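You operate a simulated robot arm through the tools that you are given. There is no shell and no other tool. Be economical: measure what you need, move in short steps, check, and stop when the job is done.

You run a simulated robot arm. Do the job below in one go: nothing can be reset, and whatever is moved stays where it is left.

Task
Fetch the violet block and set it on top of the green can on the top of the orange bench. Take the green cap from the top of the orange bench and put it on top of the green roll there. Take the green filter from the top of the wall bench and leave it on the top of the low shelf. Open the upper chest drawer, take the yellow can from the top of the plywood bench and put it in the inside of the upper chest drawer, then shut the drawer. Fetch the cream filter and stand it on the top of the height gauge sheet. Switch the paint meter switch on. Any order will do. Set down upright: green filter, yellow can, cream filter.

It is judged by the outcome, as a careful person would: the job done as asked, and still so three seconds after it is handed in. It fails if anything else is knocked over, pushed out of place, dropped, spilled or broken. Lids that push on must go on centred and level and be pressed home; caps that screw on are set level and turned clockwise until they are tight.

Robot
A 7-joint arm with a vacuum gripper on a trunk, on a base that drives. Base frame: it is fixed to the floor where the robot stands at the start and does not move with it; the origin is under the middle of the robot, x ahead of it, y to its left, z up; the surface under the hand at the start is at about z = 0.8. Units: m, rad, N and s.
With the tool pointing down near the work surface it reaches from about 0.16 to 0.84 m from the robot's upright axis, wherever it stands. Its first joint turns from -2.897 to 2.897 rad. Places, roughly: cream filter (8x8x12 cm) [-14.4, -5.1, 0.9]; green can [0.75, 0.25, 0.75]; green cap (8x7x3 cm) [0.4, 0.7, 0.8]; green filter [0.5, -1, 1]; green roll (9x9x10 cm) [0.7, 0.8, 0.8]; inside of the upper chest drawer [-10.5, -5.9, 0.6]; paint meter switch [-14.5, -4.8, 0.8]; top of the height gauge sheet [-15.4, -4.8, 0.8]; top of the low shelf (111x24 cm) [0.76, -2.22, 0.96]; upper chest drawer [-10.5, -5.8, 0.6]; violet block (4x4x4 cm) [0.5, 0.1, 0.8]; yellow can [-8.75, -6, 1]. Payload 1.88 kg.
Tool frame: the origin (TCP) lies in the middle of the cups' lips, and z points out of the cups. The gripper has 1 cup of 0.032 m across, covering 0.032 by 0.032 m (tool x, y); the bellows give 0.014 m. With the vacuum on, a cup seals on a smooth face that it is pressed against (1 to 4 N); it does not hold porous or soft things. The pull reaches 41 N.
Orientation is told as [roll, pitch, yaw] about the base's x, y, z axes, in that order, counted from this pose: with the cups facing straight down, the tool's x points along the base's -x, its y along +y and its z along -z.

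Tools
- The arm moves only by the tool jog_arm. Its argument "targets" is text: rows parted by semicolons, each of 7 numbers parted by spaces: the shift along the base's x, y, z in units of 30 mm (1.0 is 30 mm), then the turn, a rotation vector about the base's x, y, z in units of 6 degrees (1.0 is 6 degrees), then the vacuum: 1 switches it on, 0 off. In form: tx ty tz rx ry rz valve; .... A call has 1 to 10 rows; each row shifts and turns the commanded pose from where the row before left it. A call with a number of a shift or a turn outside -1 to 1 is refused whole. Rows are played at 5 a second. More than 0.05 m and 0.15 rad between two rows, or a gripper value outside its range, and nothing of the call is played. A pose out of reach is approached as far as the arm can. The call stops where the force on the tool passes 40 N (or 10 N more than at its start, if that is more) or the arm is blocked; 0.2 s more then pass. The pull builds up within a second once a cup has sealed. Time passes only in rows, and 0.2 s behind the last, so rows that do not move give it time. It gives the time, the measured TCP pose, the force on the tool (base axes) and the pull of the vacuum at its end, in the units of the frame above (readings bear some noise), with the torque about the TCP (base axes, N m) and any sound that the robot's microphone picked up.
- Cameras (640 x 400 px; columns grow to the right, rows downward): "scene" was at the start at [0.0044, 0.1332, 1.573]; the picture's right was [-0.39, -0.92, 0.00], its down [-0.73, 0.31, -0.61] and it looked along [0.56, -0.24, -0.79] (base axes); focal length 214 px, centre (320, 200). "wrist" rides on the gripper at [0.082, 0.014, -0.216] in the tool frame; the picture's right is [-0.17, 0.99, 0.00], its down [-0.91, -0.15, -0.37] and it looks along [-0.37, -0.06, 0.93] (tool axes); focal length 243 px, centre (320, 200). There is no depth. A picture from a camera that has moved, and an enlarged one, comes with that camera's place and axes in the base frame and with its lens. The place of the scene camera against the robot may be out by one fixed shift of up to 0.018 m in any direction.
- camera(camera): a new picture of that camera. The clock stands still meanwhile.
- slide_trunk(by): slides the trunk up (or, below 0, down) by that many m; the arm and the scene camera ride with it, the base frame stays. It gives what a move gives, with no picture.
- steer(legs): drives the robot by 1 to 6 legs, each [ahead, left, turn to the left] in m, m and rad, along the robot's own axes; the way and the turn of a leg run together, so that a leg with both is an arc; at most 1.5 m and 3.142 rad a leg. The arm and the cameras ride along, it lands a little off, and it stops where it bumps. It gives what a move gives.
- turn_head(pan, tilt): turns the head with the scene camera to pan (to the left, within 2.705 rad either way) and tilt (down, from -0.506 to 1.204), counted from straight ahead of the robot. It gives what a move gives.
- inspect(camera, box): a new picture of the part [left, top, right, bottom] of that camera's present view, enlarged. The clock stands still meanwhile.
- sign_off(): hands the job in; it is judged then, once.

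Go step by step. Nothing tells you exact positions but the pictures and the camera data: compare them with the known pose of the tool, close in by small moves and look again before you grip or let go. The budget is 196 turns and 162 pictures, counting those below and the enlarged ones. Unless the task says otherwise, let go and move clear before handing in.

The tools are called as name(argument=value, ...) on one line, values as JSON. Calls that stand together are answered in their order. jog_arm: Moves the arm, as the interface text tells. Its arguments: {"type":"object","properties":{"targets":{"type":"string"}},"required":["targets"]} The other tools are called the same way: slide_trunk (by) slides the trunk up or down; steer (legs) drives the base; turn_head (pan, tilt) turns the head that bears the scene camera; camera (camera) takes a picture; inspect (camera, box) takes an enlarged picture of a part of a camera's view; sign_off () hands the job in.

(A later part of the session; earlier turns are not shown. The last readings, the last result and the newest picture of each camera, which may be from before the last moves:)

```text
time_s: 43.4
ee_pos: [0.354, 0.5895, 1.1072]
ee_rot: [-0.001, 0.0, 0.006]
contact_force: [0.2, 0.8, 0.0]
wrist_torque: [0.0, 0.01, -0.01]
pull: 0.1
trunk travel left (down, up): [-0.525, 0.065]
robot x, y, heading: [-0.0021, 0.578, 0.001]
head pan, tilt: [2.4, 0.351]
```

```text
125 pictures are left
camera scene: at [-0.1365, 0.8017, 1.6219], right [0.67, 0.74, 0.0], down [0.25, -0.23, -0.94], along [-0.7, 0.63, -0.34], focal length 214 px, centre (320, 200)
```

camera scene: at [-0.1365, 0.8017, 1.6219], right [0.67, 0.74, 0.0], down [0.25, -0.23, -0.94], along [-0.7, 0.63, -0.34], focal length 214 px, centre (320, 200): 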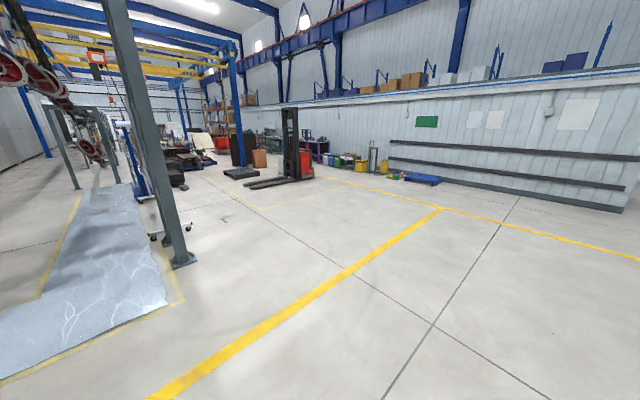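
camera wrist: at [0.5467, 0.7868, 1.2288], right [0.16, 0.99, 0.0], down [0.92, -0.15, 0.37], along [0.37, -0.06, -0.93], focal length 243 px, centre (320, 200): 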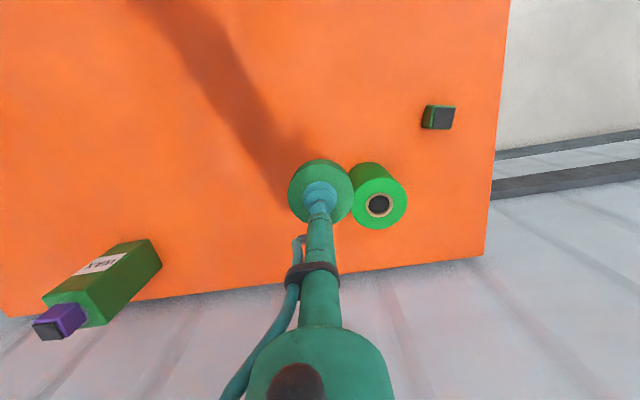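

It's a large workshop, and the wall bench has a yellow gantry along its front. I'll back off, drive right, and look at the filter.

steer(legs=[[-0.35, 0, 0], [0, -1.45, 0]])

turn_head(pan=-0.1, tilt=0.6)

camera(camera="scene")

turn_head(pan=-0.9, tilt=0.6)

camera(camera="scene")

camera(camera="wrist")

```text
time_s: 52.5
ee_pos: [-0.0057, -0.8769, 1.1072]
ee_rot: [0.001, 0.001, -0.01]
contact_force: [0.2, 0.5, -1.2]
wrist_torque: [-0.01, -0.02, -0.04]
pull: 0.0
trunk travel left (down, up): [-0.525, 0.065]
robot x, y, heading: [-0.3653, -0.8827, -0.007]
head pan, tilt: [2.4, 0.351]
```

```text
time_s: 54.8
ee_pos: [-0.007, -0.8776, 1.1078]
ee_rot: [0.001, 0.001, -0.011]
contact_force: [-0.1, -0.2, -0.1]
wrist_torque: [0.03, -0.01, -0.01]
pull: 0.0
trunk travel left (down, up): [-0.525, 0.065]
robot x, y, heading: [-0.3644, -0.8795, -0.011]
head pan, tilt: [-0.099, 0.6]
```

```text
124 pictures are left
camera scene: at [-0.3377, -0.7302, 1.5991], right [-0.11, -0.99, 0.0], down [-0.56, 0.06, -0.83], along [0.82, -0.09, -0.56], focal length 214 px, centre (320, 200)
```

scene: 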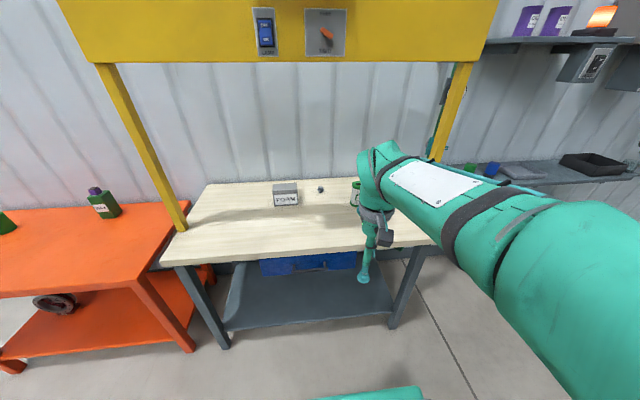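

```text
time_s: 55.9
ee_pos: [-0.0066, -0.876, 1.1069]
ee_rot: [0.0, 0.0, -0.012]
contact_force: [0.0, 0.9, 0.5]
wrist_torque: [0.01, 0.01, 0.0]
pull: 0.2
trunk travel left (down, up): [-0.525, 0.065]
robot x, y, heading: [-0.3621, -0.8817, -0.011]
head pan, tilt: [-0.901, 0.6]
```

```text
123 pictures are left
camera scene: at [-0.3714, -0.7904, 1.5991], right [-0.79, -0.61, 0.0], down [-0.35, 0.45, -0.83], along [0.51, -0.65, -0.56], focal length 214 px, centre (320, 200)
```

scene: 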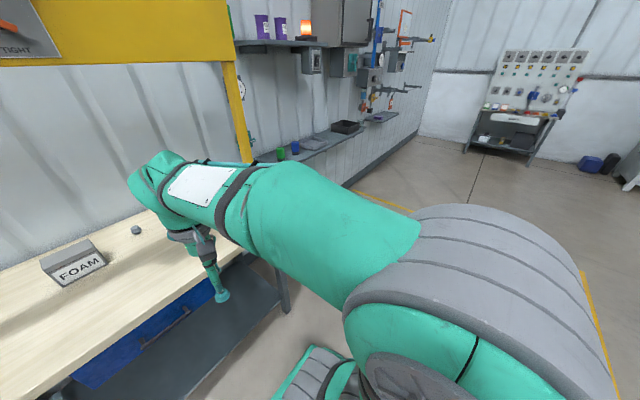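

```text
122 pictures are left
camera wrist: at [-0.0887, -0.8619, 1.325], right [0.18, 0.98, 0.0], down [0.91, -0.16, 0.37], along [0.37, -0.07, -0.93], focal length 243 px, centre (320, 200)
```

wrist: 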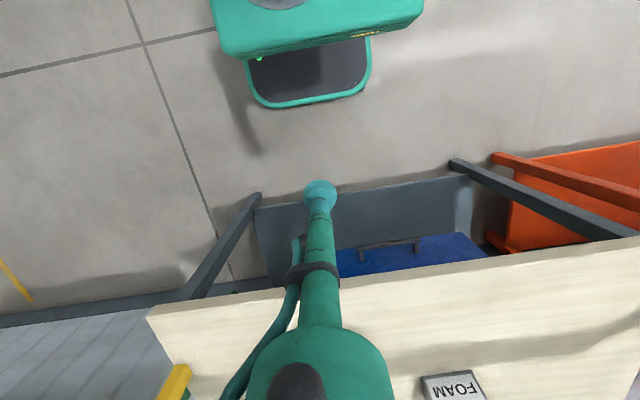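

The filter is hidden behind the arm, at roughly (0.59, -1.02). I'll drive to about (-0.12, -0.92), where the arm can reach it under the gantry beam (underside about 1.58), and look again.

steer(legs=[[0.22, 0.04, 0.01]])

camera(camera="wrist")

turn_head(pan=-0.3, tilt=0.5)

camera(camera="scene")

```text
time_s: 57.6
ee_pos: [0.2142, -0.8337, 1.1083]
ee_rot: [0.001, 0.0, -0.003]
contact_force: [0.1, 0.4, -0.8]
wrist_torque: [0.01, -0.01, -0.01]
pull: 0.0
trunk travel left (down, up): [-0.525, 0.065]
robot x, y, heading: [-0.1422, -0.843, -0.004]
head pan, tilt: [-0.901, 0.6]
```

```text
121 pictures are left
camera wrist: at [0.1312, -0.8205, 1.3249], right [0.17, 0.99, 0.0], down [0.91, -0.15, 0.37], along [0.37, -0.06, -0.93], focal length 243 px, centre (320, 200)
```

wrist: 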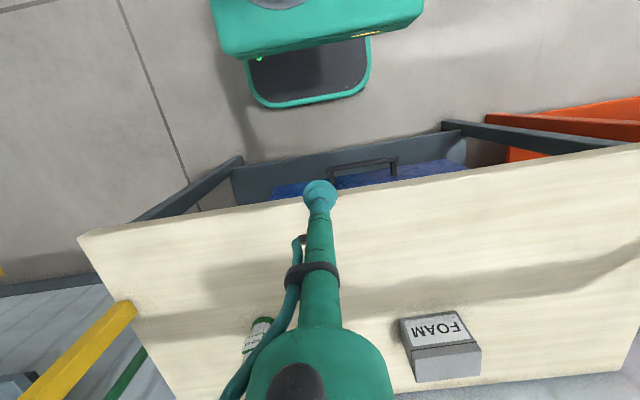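

```text
time_s: 58.6
ee_pos: [0.2141, -0.8348, 1.108]
ee_rot: [0.001, 0.0, -0.002]
contact_force: [0.1, 0.3, -0.4]
wrist_torque: [0.0, 0.03, -0.02]
pull: 0.0
trunk travel left (down, up): [-0.525, 0.065]
robot x, y, heading: [-0.1484, -0.8436, 0.002]
head pan, tilt: [-0.3, 0.499]
```

```text
120 pictures are left
camera scene: at [-0.1203, -0.7093, 1.6082], right [-0.3, -0.95, 0.0], down [-0.46, 0.14, -0.88], along [0.84, -0.26, -0.48], focal length 214 px, centre (320, 200)
```

scene: 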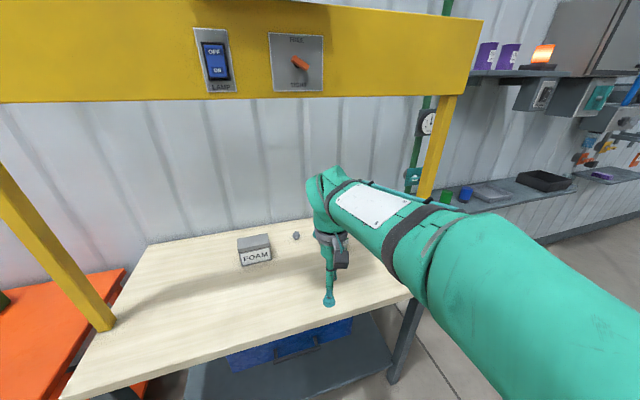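

The bench top is at about 0.88. I'll move the arm aside to +y and forward for a clear wrist view of the filter.

jog_arm(targets="0.9 0.6 0 0 0 0 0;0.9 0.6 0 0 0 0 0;0.9 0.6 0 0 0 0 0;0.9 0.6 0 0 0 0 0;0.9 0.6 0 0 0 0 0;0.9 0 0 0 0 0 0")

camera(camera="wrist")

camera(camera="scene")

```text
time_s: 60.0
ee_pos: [0.3761, -0.7449, 1.106]
ee_rot: [-0.001, -0.002, -0.003]
contact_force: [0.0, -0.3, 0.3]
wrist_torque: [0.0, -0.02, -0.04]
pull: 0.1
trunk travel left (down, up): [-0.525, 0.065]
robot x, y, heading: [-0.1427, -0.8467, -0.005]
head pan, tilt: [-0.3, 0.499]
```

```text
119 pictures are left
camera wrist: at [0.294, -0.7312, 1.3238], right [0.17, 0.99, 0.0], down [0.91, -0.15, 0.37], along [0.37, -0.06, -0.93], focal length 243 px, centre (320, 200)
```

wrist: 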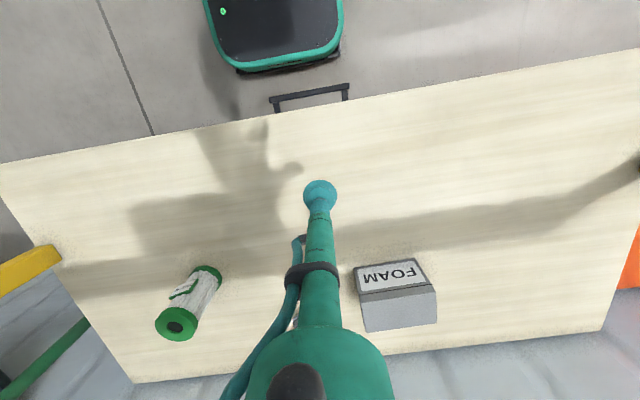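

```text
118 pictures are left
camera scene: at [-0.1201, -0.7091, 1.6082], right [-0.3, -0.95, 0.0], down [-0.46, 0.14, -0.88], along [0.84, -0.26, -0.48], focal length 214 px, centre (320, 200)
```

scene: 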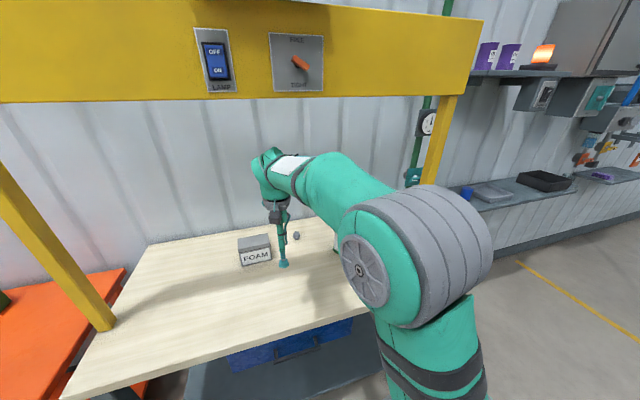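

The filter is clear to see now: a white pleated body with green ends and a dark spot in the middle of its top. I'll zoom in.

inspect(camera="wrist", box=[140, 250, 240, 350])

```text
4.00 times, centred on (190, 300) of wrist
camera zoom: at [0.294, -0.7312, 1.3238], right [0.17, 0.99, 0.0], down [0.91, -0.15, 0.37], along [0.37, -0.06, -0.93], focal length 970 px, centre (840, -200)
```

zoom: 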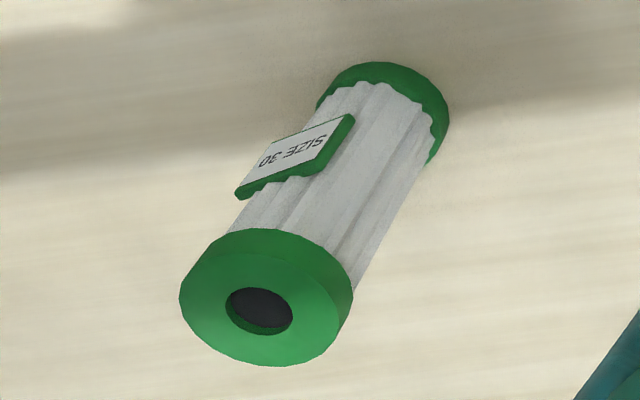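

The top has a 3 cm hole, so the cup won't seal there; the flat "SIZE 30" plate on its side is the grip face. I'll zoom on that plate to work out its direction.

inspect(camera="wrist", box=[170, 260, 220, 310])

```text
8.00 times, centred on (195, 285) of wrist
camera zoom: at [0.294, -0.7312, 1.3238], right [0.17, 0.99, 0.0], down [0.91, -0.15, 0.37], along [0.37, -0.06, -0.93], focal length 1941 px, centre (1320, -480)
```

zoom: 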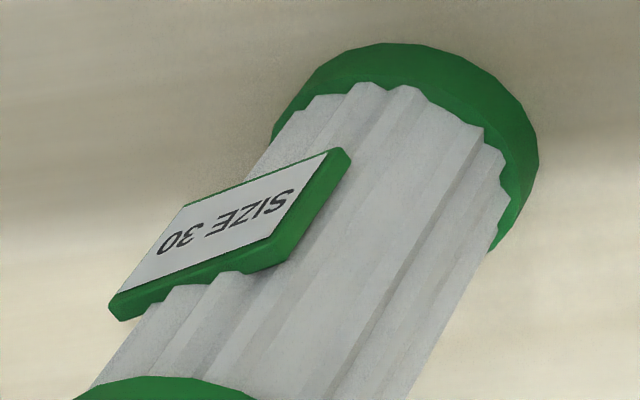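

I take the filter's axis to be at (0.61, -1.04), its top at 1.01, and the plate at about (0.583, -1.055, 0.94) facing (-0.98, -0.21). I'll back off onto that line, facing the plate, to turn the tool level in free space.

steer(legs=[[-0.26, 0, 0], [0, -0.42, 0], [0, 0, 0.21]])

turn_head(pan=0.1, tilt=0.6)

camera(camera="scene")

inspect(camera="wrist", box=[240, 200, 640, 400])

```text
time_s: 64.8
ee_pos: [0.085, -1.0547, 1.1063]
ee_rot: [-0.001, 0.0, 0.214]
contact_force: [0.8, 0.0, 0.0]
wrist_torque: [0.02, 0.02, -0.02]
pull: 0.0
trunk travel left (down, up): [-0.525, 0.065]
robot x, y, heading: [-0.3994, -1.265, 0.218]
head pan, tilt: [-0.3, 0.499]
```

```text
time_s: 65.7
ee_pos: [0.0848, -1.0557, 1.1056]
ee_rot: [0.0, 0.0, 0.214]
contact_force: [-0.1, -0.1, -1.2]
wrist_torque: [0.0, 0.0, -0.01]
pull: 0.1
trunk travel left (down, up): [-0.525, 0.065]
robot x, y, heading: [-0.402, -1.2641, 0.212]
head pan, tilt: [0.099, 0.6]
```

```text
115 pictures are left
camera scene: at [-0.4138, -1.0895, 1.5991], right [0.31, -0.95, 0.0], down [-0.54, -0.17, -0.83], along [0.79, 0.25, -0.56], focal length 214 px, centre (320, 200)
```

scene: 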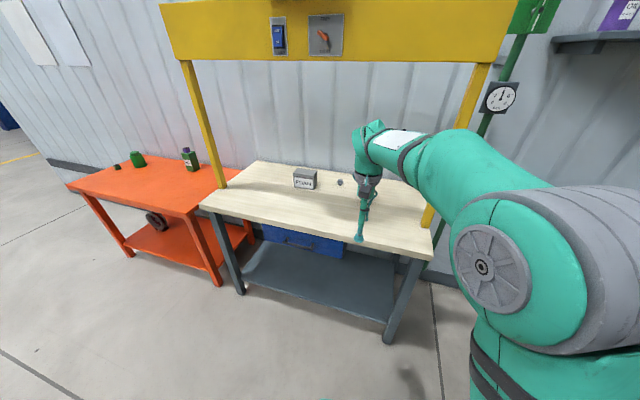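

```text
1.60 times, centred on (440, 300) of wrist
camera zoom: at [0.0021, -1.0591, 1.3241], right [-0.05, 1.0, 0.0], down [0.93, 0.04, 0.37], along [0.37, 0.02, -0.93], focal length 388 px, centre (128, 40)
```

zoom: 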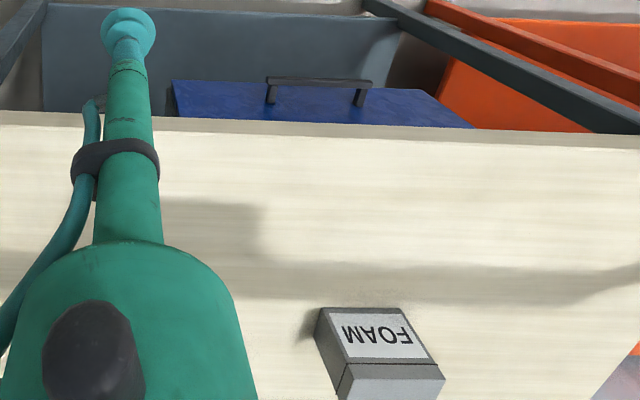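

I'm rotating the tool toward pointing forward, with the camera on its left side, while extending.

jog_arm(targets="0.5 0.1 0 0.968 -0.629 -0.816 0;0.5 0.1 0 0.968 -0.629 -0.816 0;0.5 0.1 0 0.968 -0.629 -0.816 0;0.5 0.1 0 0.968 -0.629 -0.816 0;0.5 0.1 0 0.968 -0.629 -0.816 0;0.5 0.1 0 0.968 -0.629 -0.816 0;0.5 0.1 0 0.968 -0.629 -0.816 0")

camera(camera="scene")

```text
time_s: 67.3
ee_pos: [0.19, -1.0343, 1.1057]
ee_rot: [0.777, -0.342, -0.565]
contact_force: [-0.2, -0.4, 0.2]
wrist_torque: [0.01, -0.04, -0.01]
pull: 0.0
trunk travel left (down, up): [-0.525, 0.065]
robot x, y, heading: [-0.3992, -1.2606, 0.217]
head pan, tilt: [0.099, 0.6]
```

```text
113 pictures are left
camera scene: at [-0.4139, -1.0895, 1.5991], right [0.31, -0.95, 0.0], down [-0.54, -0.17, -0.83], along [0.79, 0.25, -0.56], focal length 214 px, centre (320, 200)
```

scene: 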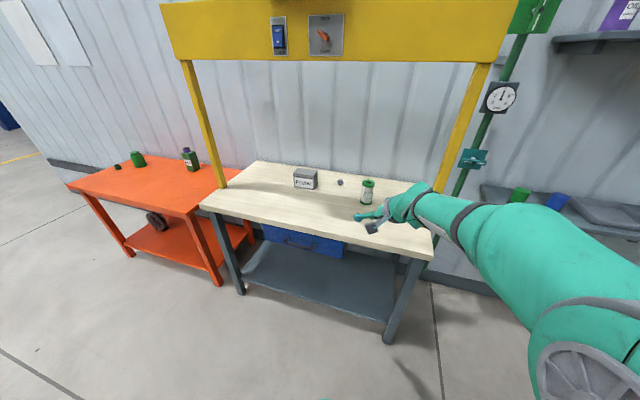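

The rotation is tracking and the filter is now in plain view. I'll zoom on it and continue the turn.

inspect(camera="scene", box=[340, 165, 400, 215])

jog_arm(targets="0.5 0.1 0 0.968 -0.629 -0.816 0;0.5 0.1 0 0.968 -0.629 -0.816 0;0.5 0.1 0 0.968 -0.629 -0.816 0;0.5 0.1 0 0.968 -0.629 -0.816 0;0.5 0.1 0 0.968 -0.629 -0.816 0;0 0 0 0.968 -0.629 -0.816 0;0 0 0 0.968 -0.629 -0.816 0")

camera(camera="scene")

camera(camera="wrist")

```text
8.00 times, centred on (370, 190) of scene
camera zoom: at [-0.4139, -1.0895, 1.5991], right [0.31, -0.95, 0.0], down [-0.54, -0.17, -0.83], along [0.79, 0.25, -0.56], focal length 1716 px, centre (-80, 280)
```

zoom: 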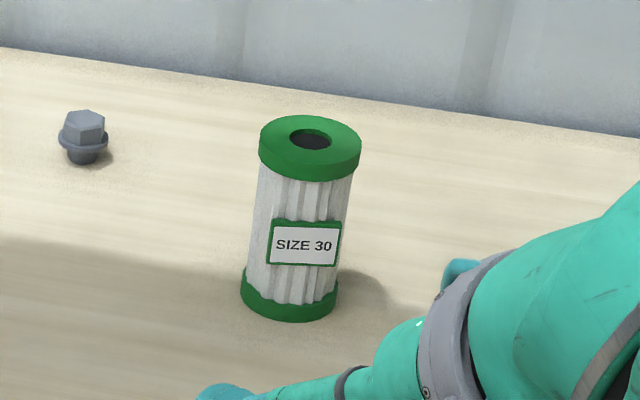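

```text
time_s: 68.2
ee_pos: [0.2685, -1.0446, 1.0323]
ee_rot: [1.04, -0.217, -0.983]
contact_force: [-0.4, 0.0, 0.6]
wrist_torque: [0.02, -0.08, -0.03]
pull: 0.0
trunk travel left (down, up): [-0.525, 0.065]
robot x, y, heading: [-0.4007, -1.2592, 0.212]
head pan, tilt: [0.099, 0.6]
stopped in row 4: the arm was blocked; the commanded pose is now the measured one
```

```text
111 pictures are left
camera scene: at [-0.4148, -1.0899, 1.5992], right [0.31, -0.95, 0.0], down [-0.54, -0.17, -0.83], along [0.79, 0.25, -0.56], focal length 214 px, centre (320, 200)
```

scene: 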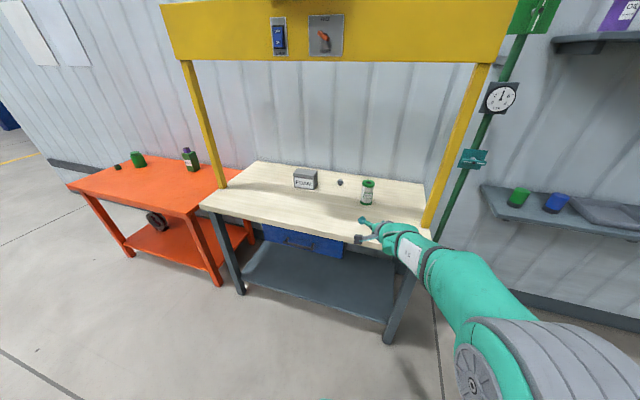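

```text
110 pictures are left
camera wrist: at [0.0606, -1.0557, 1.1356], right [0.4, 0.3, 0.87], down [0.16, -0.95, 0.25], along [0.9, 0.03, -0.43], focal length 243 px, centre (320, 200)
```

wrist: 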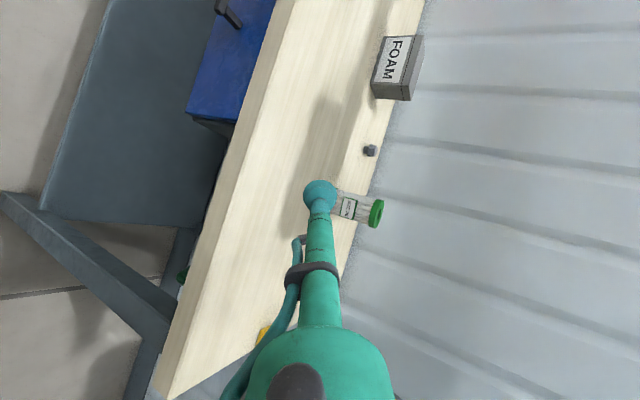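

The arm hit a joint limit at 29° below level because it is folded too far. I'll drive back, lower the trunk and work more stretched out.

steer(legs=[[-0.25, 0, 0]])

slide_trunk(by=-0.2)

jog_arm(targets="0.98 0.2 0.5 0 0 0 0;0.98 0.2 0.5 0 0 0 0;0.98 0.2 0.5 0 0 0 0;0.98 0.2 0.5 0 0 0 0;0.5 0.1 0.5 0.7 -0.45 -0.6 0;0 0 0 0.7 -0.45 -0.6 0;0 0 0 0.7 -0.45 -0.6 0")

camera(camera="wrist")

camera(camera="scene")

```text
time_s: 70.1
ee_pos: [0.0213, -1.094, 1.0274]
ee_rot: [1.03, -0.215, -0.973]
contact_force: [-0.6, 0.1, -0.5]
wrist_torque: [-0.02, -0.01, 0.03]
pull: 0.1
trunk travel left (down, up): [-0.525, 0.065]
robot x, y, heading: [-0.6442, -1.3172, 0.219]
head pan, tilt: [0.099, 0.6]
```

```text
time_s: 72.2
ee_pos: [0.0215, -1.095, 0.8258]
ee_rot: [1.028, -0.214, -0.974]
contact_force: [0.6, -0.4, 0.0]
wrist_torque: [-0.01, -0.01, -0.01]
pull: 0.0
trunk travel left (down, up): [-0.325, 0.265]
robot x, y, heading: [-0.6445, -1.3158, 0.215]
head pan, tilt: [0.099, 0.6]
```

```text
time_s: 73.8
ee_pos: [0.155, -1.0665, 0.9053]
ee_rot: [1.245, -0.105, -1.175]
contact_force: [-0.6, 0.4, 0.3]
wrist_torque: [-0.03, 0.05, -0.01]
pull: 0.0
trunk travel left (down, up): [-0.325, 0.265]
robot x, y, heading: [-0.6473, -1.3154, 0.216]
head pan, tilt: [0.099, 0.6]
```

```text
109 pictures are left
camera wrist: at [-0.0651, -1.0612, 0.9803], right [0.32, 0.06, 0.95], down [-0.02, -1.0, 0.07], along [0.95, -0.04, -0.32], focal length 243 px, centre (320, 200)
```

wrist: 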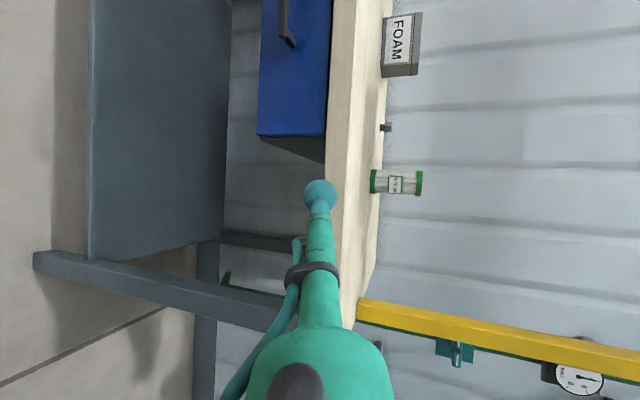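

```text
108 pictures are left
camera scene: at [-0.661, -1.1434, 1.3992], right [0.31, -0.95, 0.0], down [-0.54, -0.18, -0.83], along [0.78, 0.26, -0.56], focal length 214 px, centre (320, 200)
```

scene: 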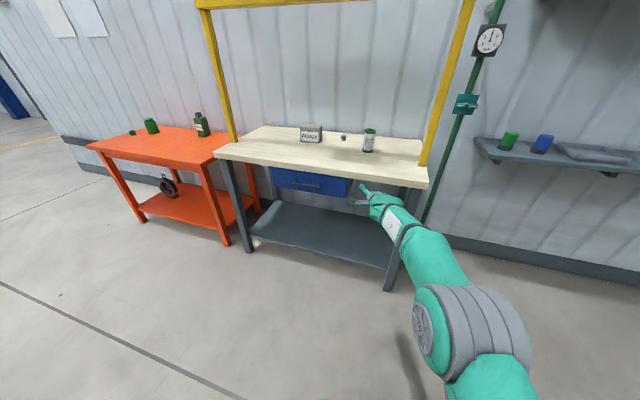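

The tool is now 19° below level. I'll trim its direction to match the plate, raise it above bench height, then drive toward the filter.

jog_arm(targets="0 0 0.9 0.17 -0.82 -0.75 0;0 0 0.9 0.17 -0.82 -0.75 0;0 0 0.9 0 0 0 0;0 0 0.9 0 0 0 0;0 0 0.5 0 0 0 0")

steer(legs=[[0.3, -0.07, 0]])

camera(camera="wrist")

camera(camera="scene")

```text
time_s: 75.0
ee_pos: [0.1711, -1.1045, 1.0281]
ee_rot: [1.398, -0.101, -1.305]
contact_force: [-0.8, 0.1, -0.4]
wrist_torque: [-0.01, -0.03, 0.0]
pull: 0.0
out of reach, approached as far as the arm can: row 1, 2, 3, 4
trunk travel left (down, up): [-0.325, 0.265]
robot x, y, heading: [-0.6454, -1.3151, 0.21]
head pan, tilt: [0.099, 0.6]
```

```text
time_s: 77.1
ee_pos: [0.4746, -1.1067, 1.0287]
ee_rot: [1.4, -0.102, -1.302]
contact_force: [-0.3, -0.3, -1.4]
wrist_torque: [0.01, 0.0, -0.06]
pull: 0.0
trunk travel left (down, up): [-0.325, 0.265]
robot x, y, heading: [-0.3414, -1.3202, 0.22]
head pan, tilt: [0.099, 0.6]
```

```text
107 pictures are left
camera wrist: at [0.2474, -1.0794, 1.0719], right [0.18, -0.02, 0.98], down [-0.14, -0.99, 0.01], along [0.97, -0.14, -0.18], focal length 243 px, centre (320, 200)
```

wrist: 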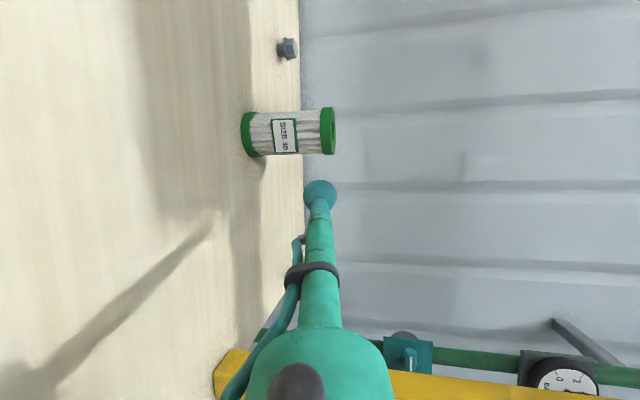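

```text
106 pictures are left
camera scene: at [-0.3577, -1.1474, 1.3991], right [0.31, -0.95, 0.0], down [-0.54, -0.18, -0.83], along [0.78, 0.26, -0.56], focal length 214 px, centre (320, 200)
```

scene: 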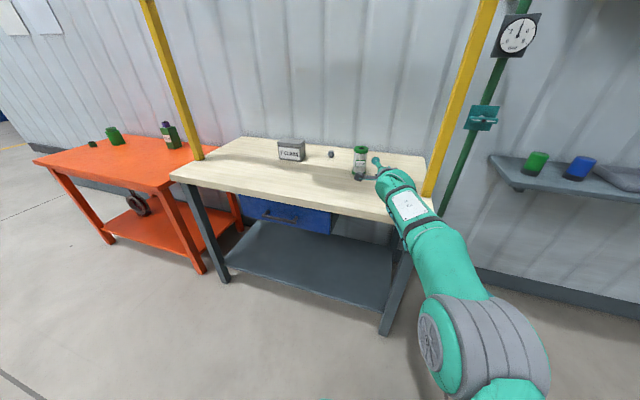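

The tool is 10° below level at azimuth 0.24. I'll zoom on the plate to align.

inspect(camera="wrist", box=[230, 90, 350, 210])

```text
3.33 times, centred on (290, 150) of wrist
camera zoom: at [0.2474, -1.0794, 1.0719], right [0.18, -0.02, 0.98], down [-0.14, -0.99, 0.01], along [0.97, -0.14, -0.18], focal length 809 px, centre (420, 367)
```

zoom: 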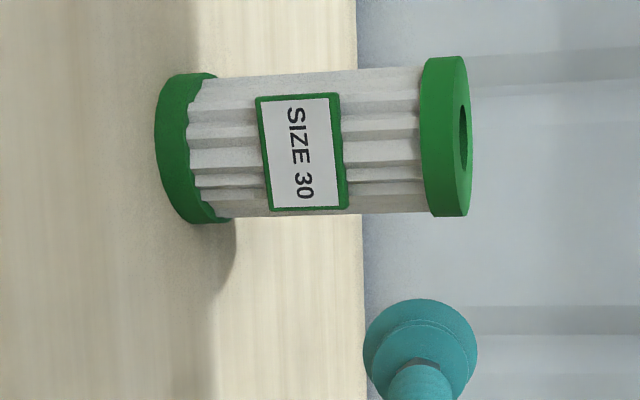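

Two views put the plate centre at (0.569, -1.038, 0.963). I'll move to a point about 3 cm in front of it.

jog_arm(targets="0 0.5 -1 0 0 0 0;0 0.5 -1 0 0 0 0;0.5 0.5 0 0 0 0 0;0.5 0.5 0 0 0 0 0;0.5 0 0 0 0 0 0;0.5 0 0 0 0 0 0")

inspect(camera="wrist", box=[230, 90, 390, 250])

inspect(camera="scene", box=[330, 120, 430, 220])

```text
time_s: 78.5
ee_pos: [0.5372, -1.0748, 1.0005]
ee_rot: [1.399, -0.103, -1.302]
contact_force: [0.1, -1.5, -0.2]
wrist_torque: [-0.03, 0.01, 0.01]
pull: 0.0
out of reach, approached as far as the arm can: row 1, 2
trunk travel left (down, up): [-0.325, 0.265]
robot x, y, heading: [-0.3437, -1.3214, 0.22]
head pan, tilt: [0.099, 0.6]
```

```text
2.50 times, centred on (310, 170) of wrist
camera zoom: at [0.3103, -1.0465, 1.0448], right [0.18, -0.02, 0.98], down [-0.14, -0.99, 0.01], along [0.97, -0.14, -0.18], focal length 606 px, centre (345, 275)
```

zoom: 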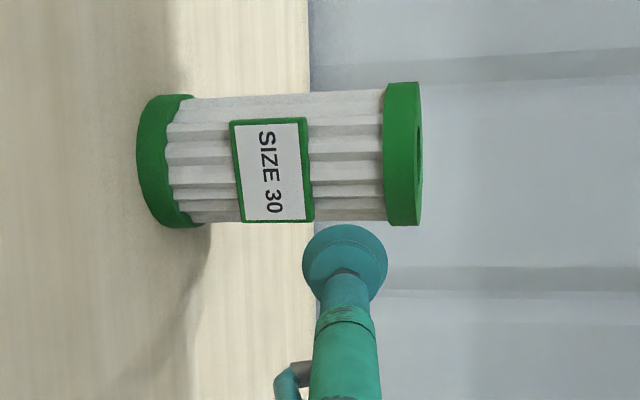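

```text
4.00 times, centred on (380, 170) of scene
camera zoom: at [-0.3578, -1.1475, 1.3991], right [0.31, -0.95, 0.0], down [-0.54, -0.18, -0.83], along [0.78, 0.26, -0.56], focal length 858 px, centre (80, 320)
```

zoom: 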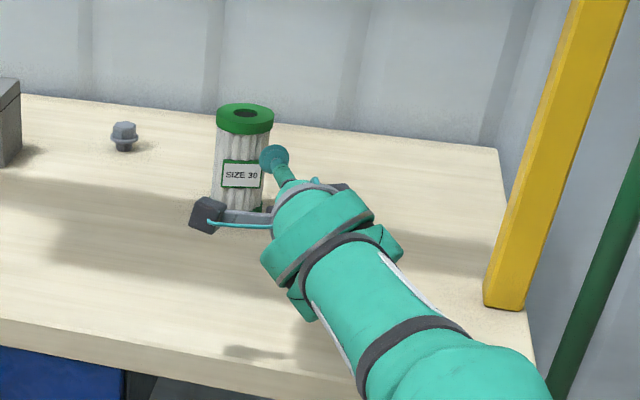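

The plate position is confirmed, but the arm won't go lower at this pose. I'll use the trunk to come down 34 mm and jog 30 mm in y.

slide_trunk(by=-0.034)

jog_arm(targets="0 0.5 0 0 0 0 0;0 0.5 0 0 0 0 0")

inspect(camera="wrist", box=[230, 90, 390, 250])

inspect(camera="scene", box=[330, 120, 430, 220])

```text
time_s: 79.3
ee_pos: [0.5365, -1.0746, 0.9679]
ee_rot: [1.399, -0.101, -1.301]
contact_force: [0.3, -0.1, -0.3]
wrist_torque: [0.0, 0.0, 0.0]
pull: 0.1
trunk travel left (down, up): [-0.291, 0.299]
robot x, y, heading: [-0.3437, -1.3178, 0.218]
head pan, tilt: [0.099, 0.6]
```

```text
time_s: 79.9
ee_pos: [0.5355, -1.0456, 0.9653]
ee_rot: [1.396, -0.1, -1.303]
contact_force: [0.3, -0.6, 0.3]
wrist_torque: [-0.02, 0.02, 0.01]
pull: 0.0
trunk travel left (down, up): [-0.291, 0.299]
robot x, y, heading: [-0.3418, -1.3219, 0.221]
head pan, tilt: [0.099, 0.6]
```

```text
2.50 times, centred on (310, 170) of wrist
camera zoom: at [0.3101, -1.0173, 1.0104], right [0.18, -0.02, 0.98], down [-0.14, -0.99, 0.01], along [0.97, -0.14, -0.18], focal length 606 px, centre (345, 275)
```

zoom: 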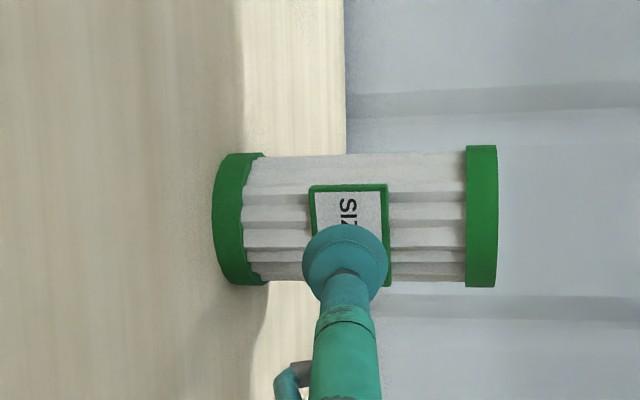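

```text
4.00 times, centred on (380, 170) of scene
camera zoom: at [-0.3575, -1.1475, 1.3651], right [0.31, -0.95, 0.0], down [-0.54, -0.18, -0.83], along [0.78, 0.26, -0.56], focal length 858 px, centre (80, 320)
```

zoom: 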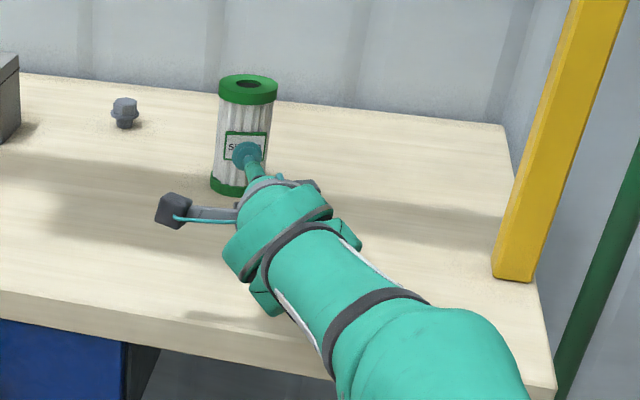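

The plate centre is confirmed at (0.569, -1.038, 0.965) and the cup is lined up. I'll advance with the vacuum on.

jog_arm(targets="0.5 0.12 0 0 0 0 1;0.3 0.07 0 0 0 0 1;0.12 0.03 0 0 0 0 1;0.1 0.02 0 0 0 0 1;0.1 0.02 0 0 0 0 1;0.1 0.02 0 0 0 0 1;0 0 0 0 0 0 1;0 0 0 0 0 0 1")

inspect(camera="wrist", box=[230, 90, 390, 250])

```text
time_s: 81.7
ee_pos: [0.5726, -1.0359, 0.9666]
ee_rot: [1.396, -0.099, -1.302]
contact_force: [-0.6, 0.7, -0.4]
wrist_torque: [0.0, 0.04, 0.03]
pull: 0.1
trunk travel left (down, up): [-0.291, 0.299]
robot x, y, heading: [-0.3442, -1.3224, 0.22]
head pan, tilt: [0.099, 0.6]
```

```text
2.50 times, centred on (310, 170) of wrist
camera zoom: at [0.3468, -1.0085, 1.0106], right [0.18, -0.02, 0.98], down [-0.14, -0.99, 0.01], along [0.97, -0.14, -0.18], focal length 606 px, centre (345, 275)
```

zoom: 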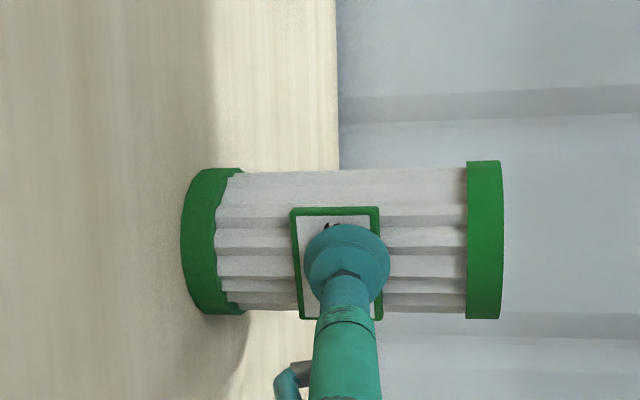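

No contact yet; the plate is a little deeper than estimated. I'll continue in 3 mm steps.

jog_arm(targets="0.1 -0.02 -0.03 0 0 0 1;0.1 -0.02 -0.03 0 0 0 1;0.1 -0.02 -0.03 0 0 0 1;0.1 0 -0.03 0 0 0 1;0 0 0 0 0 0 1;0 0 0 0 0 0 1")

inspect(camera="wrist", box=[230, 90, 390, 250])

```text
time_s: 83.1
ee_pos: [0.5839, -1.0374, 0.966]
ee_rot: [1.403, -0.101, -1.303]
contact_force: [-3.6, 1.3, 9.6]
wrist_torque: [-0.14, -0.34, 0.01]
pull: 40.3
trunk travel left (down, up): [-0.291, 0.299]
robot x, y, heading: [-0.3452, -1.3227, 0.221]
head pan, tilt: [0.099, 0.6]
```

```text
2.50 times, centred on (310, 170) of wrist
camera zoom: at [0.3578, -1.0098, 1.0088], right [0.18, -0.02, 0.98], down [-0.14, -0.99, 0.0], along [0.97, -0.14, -0.18], focal length 606 px, centre (345, 275)
```

zoom: 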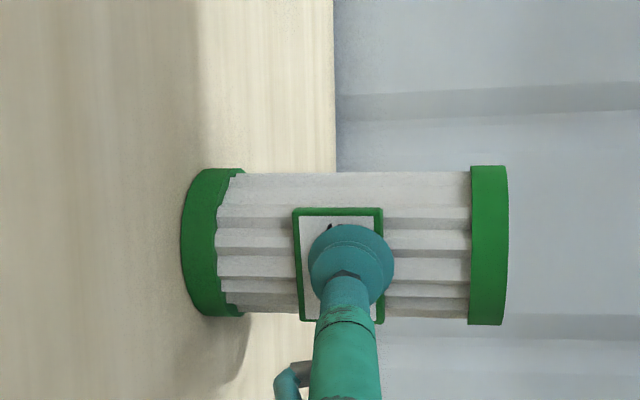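

Sealed at 40 N. I'll lift with the trunk by 8 cm and look.

slide_trunk(by=0.08)

camera(camera="wrist")

inspect(camera="scene", box=[320, 100, 440, 220])

```text
time_s: 84.2
ee_pos: [0.5849, -1.0385, 1.0422]
ee_rot: [1.399, -0.1, -1.3]
contact_force: [-0.5, -0.5, -0.5]
wrist_torque: [0.0, 0.02, -0.01]
pull: 0.1
trunk travel left (down, up): [-0.371, 0.219]
robot x, y, heading: [-0.3423, -1.318, 0.219]
head pan, tilt: [0.099, 0.6]
```

```text
98 pictures are left
camera wrist: at [0.3587, -1.0099, 1.0868], right [0.18, -0.02, 0.98], down [-0.14, -0.99, 0.01], along [0.97, -0.14, -0.18], focal length 243 px, centre (320, 200)
```

wrist: 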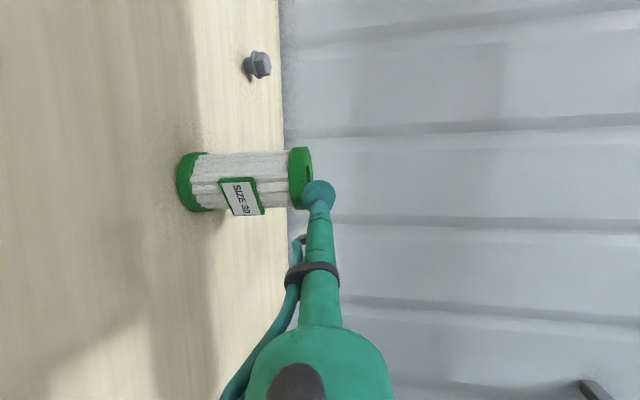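

```text
3.33 times, centred on (380, 160) of scene
camera zoom: at [-0.3577, -1.1475, 1.4451], right [0.31, -0.95, 0.0], down [-0.54, -0.18, -0.83], along [0.78, 0.26, -0.56], focal length 715 px, centre (120, 333)
```

zoom: 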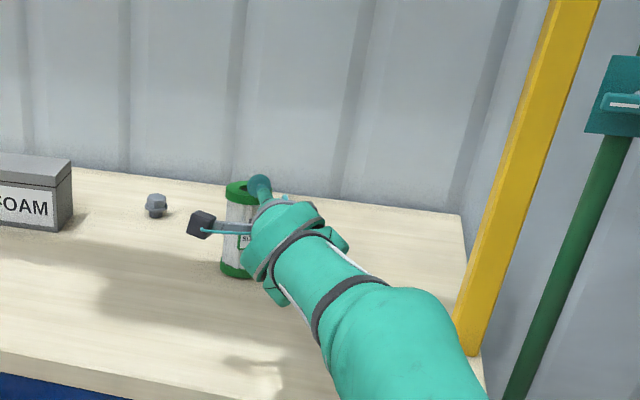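

The seal peeled on lifting, since the cup sat about 6 mm high on the plate. The filter still stands but has turned a little. I'll look again.

inspect(camera="wrist", box=[160, 110, 340, 230])

```text
3.33 times, centred on (250, 170) of wrist
camera zoom: at [0.3587, -1.0099, 1.0868], right [0.18, -0.02, 0.98], down [-0.14, -0.99, 0.01], along [0.97, -0.14, -0.18], focal length 809 px, centre (553, 300)
```

zoom: 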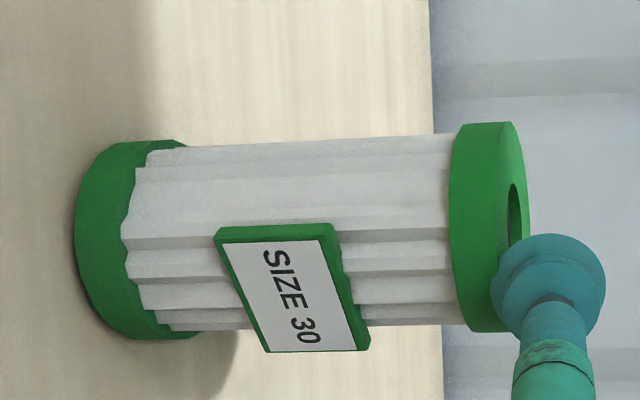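

The plate now faces roughly az 0.42, at about (0.594, -1.042, 0.961). I'll back off, turn the robot and shift right to face it squarely.

steer(legs=[[-0.12, 0, 0], [0, 0, 0.18], [0, -0.2, 0]])

camera(camera="wrist")

```text
time_s: 87.4
ee_pos: [0.4808, -1.0916, 1.0438]
ee_rot: [1.398, -0.102, -1.121]
contact_force: [-0.8, -0.4, 0.6]
wrist_torque: [0.0, 0.03, 0.01]
pull: 0.1
trunk travel left (down, up): [-0.371, 0.219]
robot x, y, heading: [-0.3849, -1.5406, 0.404]
head pan, tilt: [0.099, 0.6]
```

```text
95 pictures are left
camera wrist: at [0.2521, -1.1049, 1.0866], right [0.18, 0.01, 0.98], down [0.04, -1.0, 0.01], along [0.98, 0.04, -0.18], focal length 243 px, centre (320, 200)
```

wrist: 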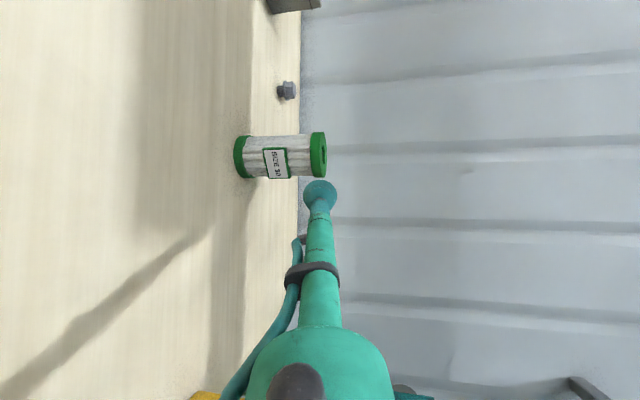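

inspect(camera="wrist", box=[220, 110, 350, 220])

```text
3.64 times, centred on (285, 165) of wrist
camera zoom: at [0.2521, -1.1049, 1.0866], right [0.18, 0.01, 0.98], down [0.04, -1.0, 0.01], along [0.98, 0.04, -0.18], focal length 882 px, centre (447, 327)
```

zoom: 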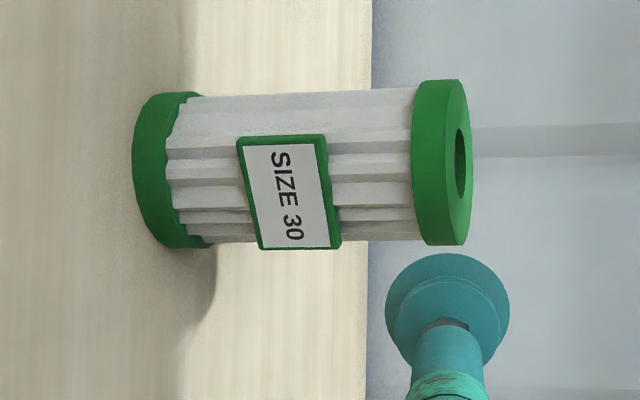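

The plate is at about (0.585, -1.041, 0.964) and my tool direction matches it within a few degrees. I'll lower with the trunk and approach to 4 cm.

slide_trunk(by=-0.073)

jog_arm(targets="0.8 0.4 0 0 0 0 0;0.8 0.4 0 0 0 0 0;0.6 0.3 0 0 0 0 0")

inspect(camera="wrist", box=[230, 90, 390, 250])

```text
time_s: 88.5
ee_pos: [0.4808, -1.0924, 0.9694]
ee_rot: [1.397, -0.102, -1.12]
contact_force: [0.2, 0.0, 0.0]
wrist_torque: [0.02, 0.0, 0.02]
pull: 0.1
trunk travel left (down, up): [-0.298, 0.292]
robot x, y, heading: [-0.3841, -1.5337, 0.398]
head pan, tilt: [0.099, 0.6]
```

```text
time_s: 89.3
ee_pos: [0.5452, -1.0593, 0.9683]
ee_rot: [1.396, -0.1, -1.122]
contact_force: [-0.5, 0.5, 0.3]
wrist_torque: [-0.01, 0.0, -0.01]
pull: 0.0
trunk travel left (down, up): [-0.298, 0.292]
robot x, y, heading: [-0.3795, -1.5361, 0.399]
head pan, tilt: [0.099, 0.6]
```

```text
2.50 times, centred on (310, 170) of wrist
camera zoom: at [0.3179, -1.0722, 1.014], right [0.18, 0.01, 0.98], down [0.04, -1.0, 0.01], along [0.98, 0.04, -0.18], focal length 606 px, centre (345, 275)
```

zoom: 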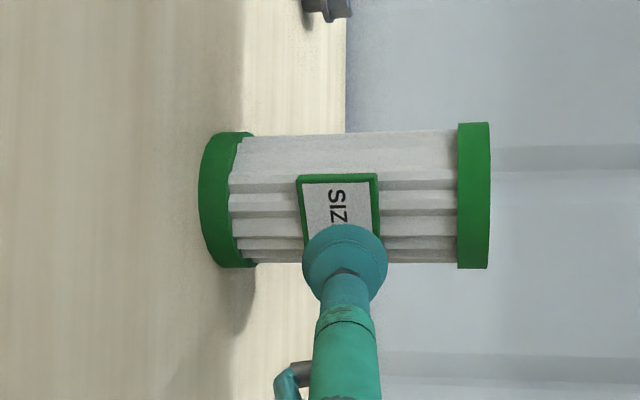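

The cup is on line with the plate centre (z about 0.962). I'll advance with the vacuum on.

jog_arm(targets="0.5 0.24 -0.1 0 0 0 1;0.4 0.2 -0.08 0 0 0 1;0.12 0.06 -0.02 0 0 0 1;0.1 0.05 -0.02 0 0 0 1;0 0 0 0 0 0 1")

inspect(camera="wrist", box=[230, 90, 390, 250])

```text
time_s: 90.5
ee_pos: [0.5787, -1.0422, 0.9643]
ee_rot: [1.396, -0.099, -1.12]
contact_force: [-0.9, 0.3, -0.6]
wrist_torque: [-0.01, -0.05, 0.02]
pull: 0.0
trunk travel left (down, up): [-0.298, 0.292]
robot x, y, heading: [-0.3797, -1.5369, 0.399]
head pan, tilt: [0.099, 0.6]
```

```text
2.50 times, centred on (310, 170) of wrist
camera zoom: at [0.3518, -1.0549, 1.0078], right [0.18, 0.01, 0.98], down [0.04, -1.0, 0.01], along [0.98, 0.04, -0.18], focal length 606 px, centre (345, 275)
```

zoom: 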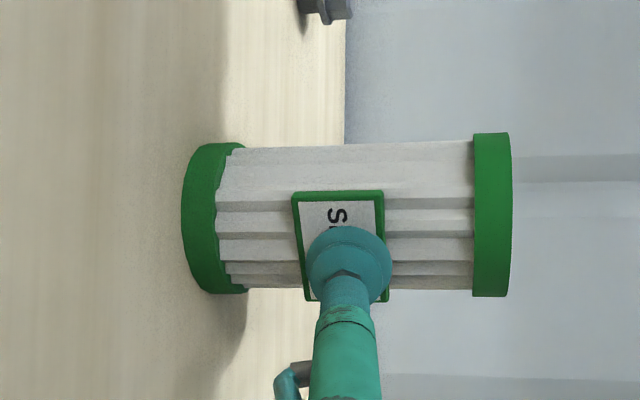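

The height is right; I need about 6 mm more toward +y. I'll correct that and step in.

jog_arm(targets="-0.05 0.17 0 0 0 0 1;0.1 0.05 -0.02 0 0 0 1;0.1 0.05 -0.02 0 0 0 1;0.1 0.05 -0.02 0 0 0 1;0 0 0 0 0 0 1;0 0 0 0 0 0 1;0 0 0 0 0 0 1")

inspect(camera="wrist", box=[230, 90, 390, 250])

```text
time_s: 92.1
ee_pos: [0.5865, -1.0321, 0.9615]
ee_rot: [1.398, -0.1, -1.122]
contact_force: [-0.5, -1.0, 0.0]
wrist_torque: [0.02, -0.02, 0.01]
pull: 0.0
trunk travel left (down, up): [-0.298, 0.292]
robot x, y, heading: [-0.3791, -1.5327, 0.401]
head pan, tilt: [0.099, 0.6]
```

```text
2.50 times, centred on (310, 170) of wrist
camera zoom: at [0.3594, -1.0454, 1.0053], right [0.18, 0.01, 0.98], down [0.04, -1.0, 0.01], along [0.98, 0.04, -0.18], focal length 606 px, centre (345, 275)
```

zoom: 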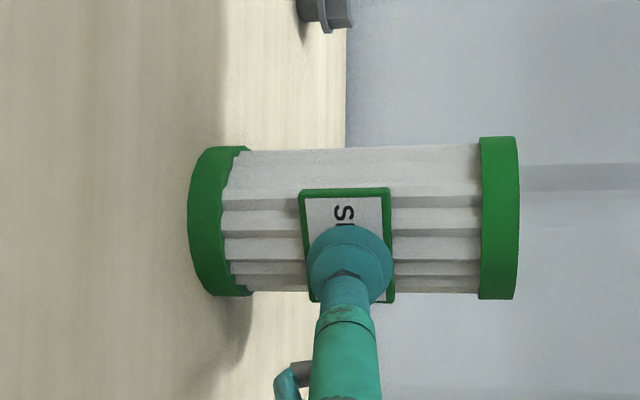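

The cup is touching or nearly so without a seal. I'll keep advancing in small steps along the tool axis.

jog_arm(targets="0.1 0.045 -0.02 0 0 0 1;0.1 0.045 -0.02 0 0 0 1;0.1 0.045 -0.02 0 0 0 1;0 0 0 0 0 0 1;0 0 0 0 0 0 1;0 0 0 0 0 0 1")

inspect(camera="wrist", box=[230, 90, 390, 250])

```text
time_s: 93.5
ee_pos: [0.5949, -1.0292, 0.9595]
ee_rot: [1.398, -0.102, -1.12]
contact_force: [-0.6, -1.2, -0.7]
wrist_torque: [-0.01, 0.01, 0.01]
pull: 0.0
trunk travel left (down, up): [-0.298, 0.292]
robot x, y, heading: [-0.3813, -1.5352, 0.399]
head pan, tilt: [0.099, 0.6]
```

```text
2.50 times, centred on (310, 170) of wrist
camera zoom: at [0.3677, -1.0424, 1.0039], right [0.18, 0.01, 0.98], down [0.04, -1.0, 0.01], along [0.98, 0.04, -0.18], focal length 606 px, centre (345, 275)
```

zoom: 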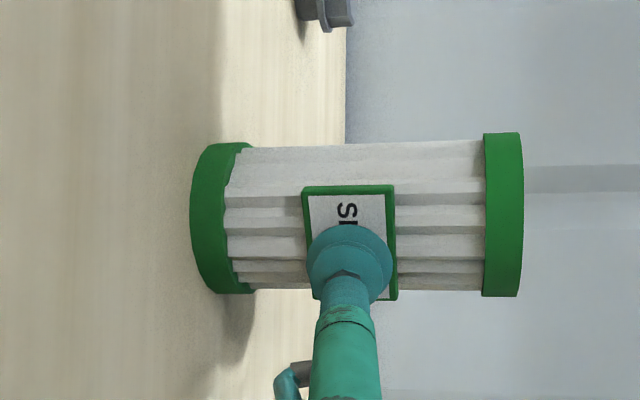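

The cup is still about 9 mm off toward the -y edge of the plate and slightly low. I'll retreat a little, re-centre and press again.

jog_arm(targets="-0.35 -0.15 0.06 0 0 0 0;0 0.33 0.1 0 0 0 0;0.2 0.09 -0.03 0 0 0 1;0.15 0.07 -0.02 0 0 0 1;0.1 0.045 0 0 0 0 1;0 0 0 0 0 0 1;0 0 0 0 0 0 1")

inspect(camera="wrist", box=[230, 90, 390, 250])

```text
time_s: 95.1
ee_pos: [0.606, -1.0155, 0.9605]
ee_rot: [1.398, -0.102, -1.121]
contact_force: [-0.7, 0.0, 0.6]
wrist_torque: [0.01, 0.0, 0.0]
pull: 0.1
out of reach, approached as far as the arm can: row 1
trunk travel left (down, up): [-0.298, 0.292]
robot x, y, heading: [-0.3828, -1.536, 0.399]
head pan, tilt: [0.099, 0.6]
```

```text
2.50 times, centred on (310, 170) of wrist
camera zoom: at [0.3778, -1.0289, 1.0054], right [0.18, 0.01, 0.98], down [0.04, -1.0, 0.01], along [0.98, 0.04, -0.18], focal length 606 px, centre (345, 275)
```

zoom: 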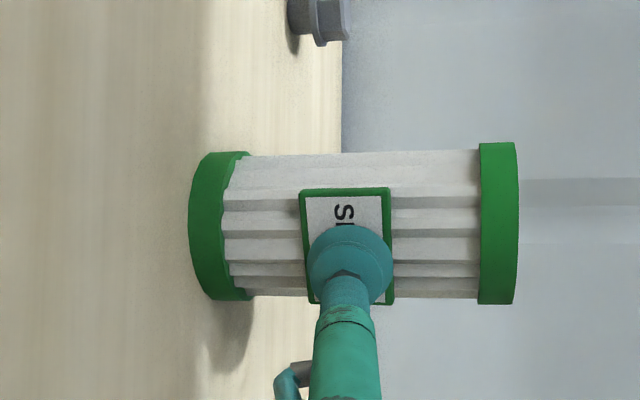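

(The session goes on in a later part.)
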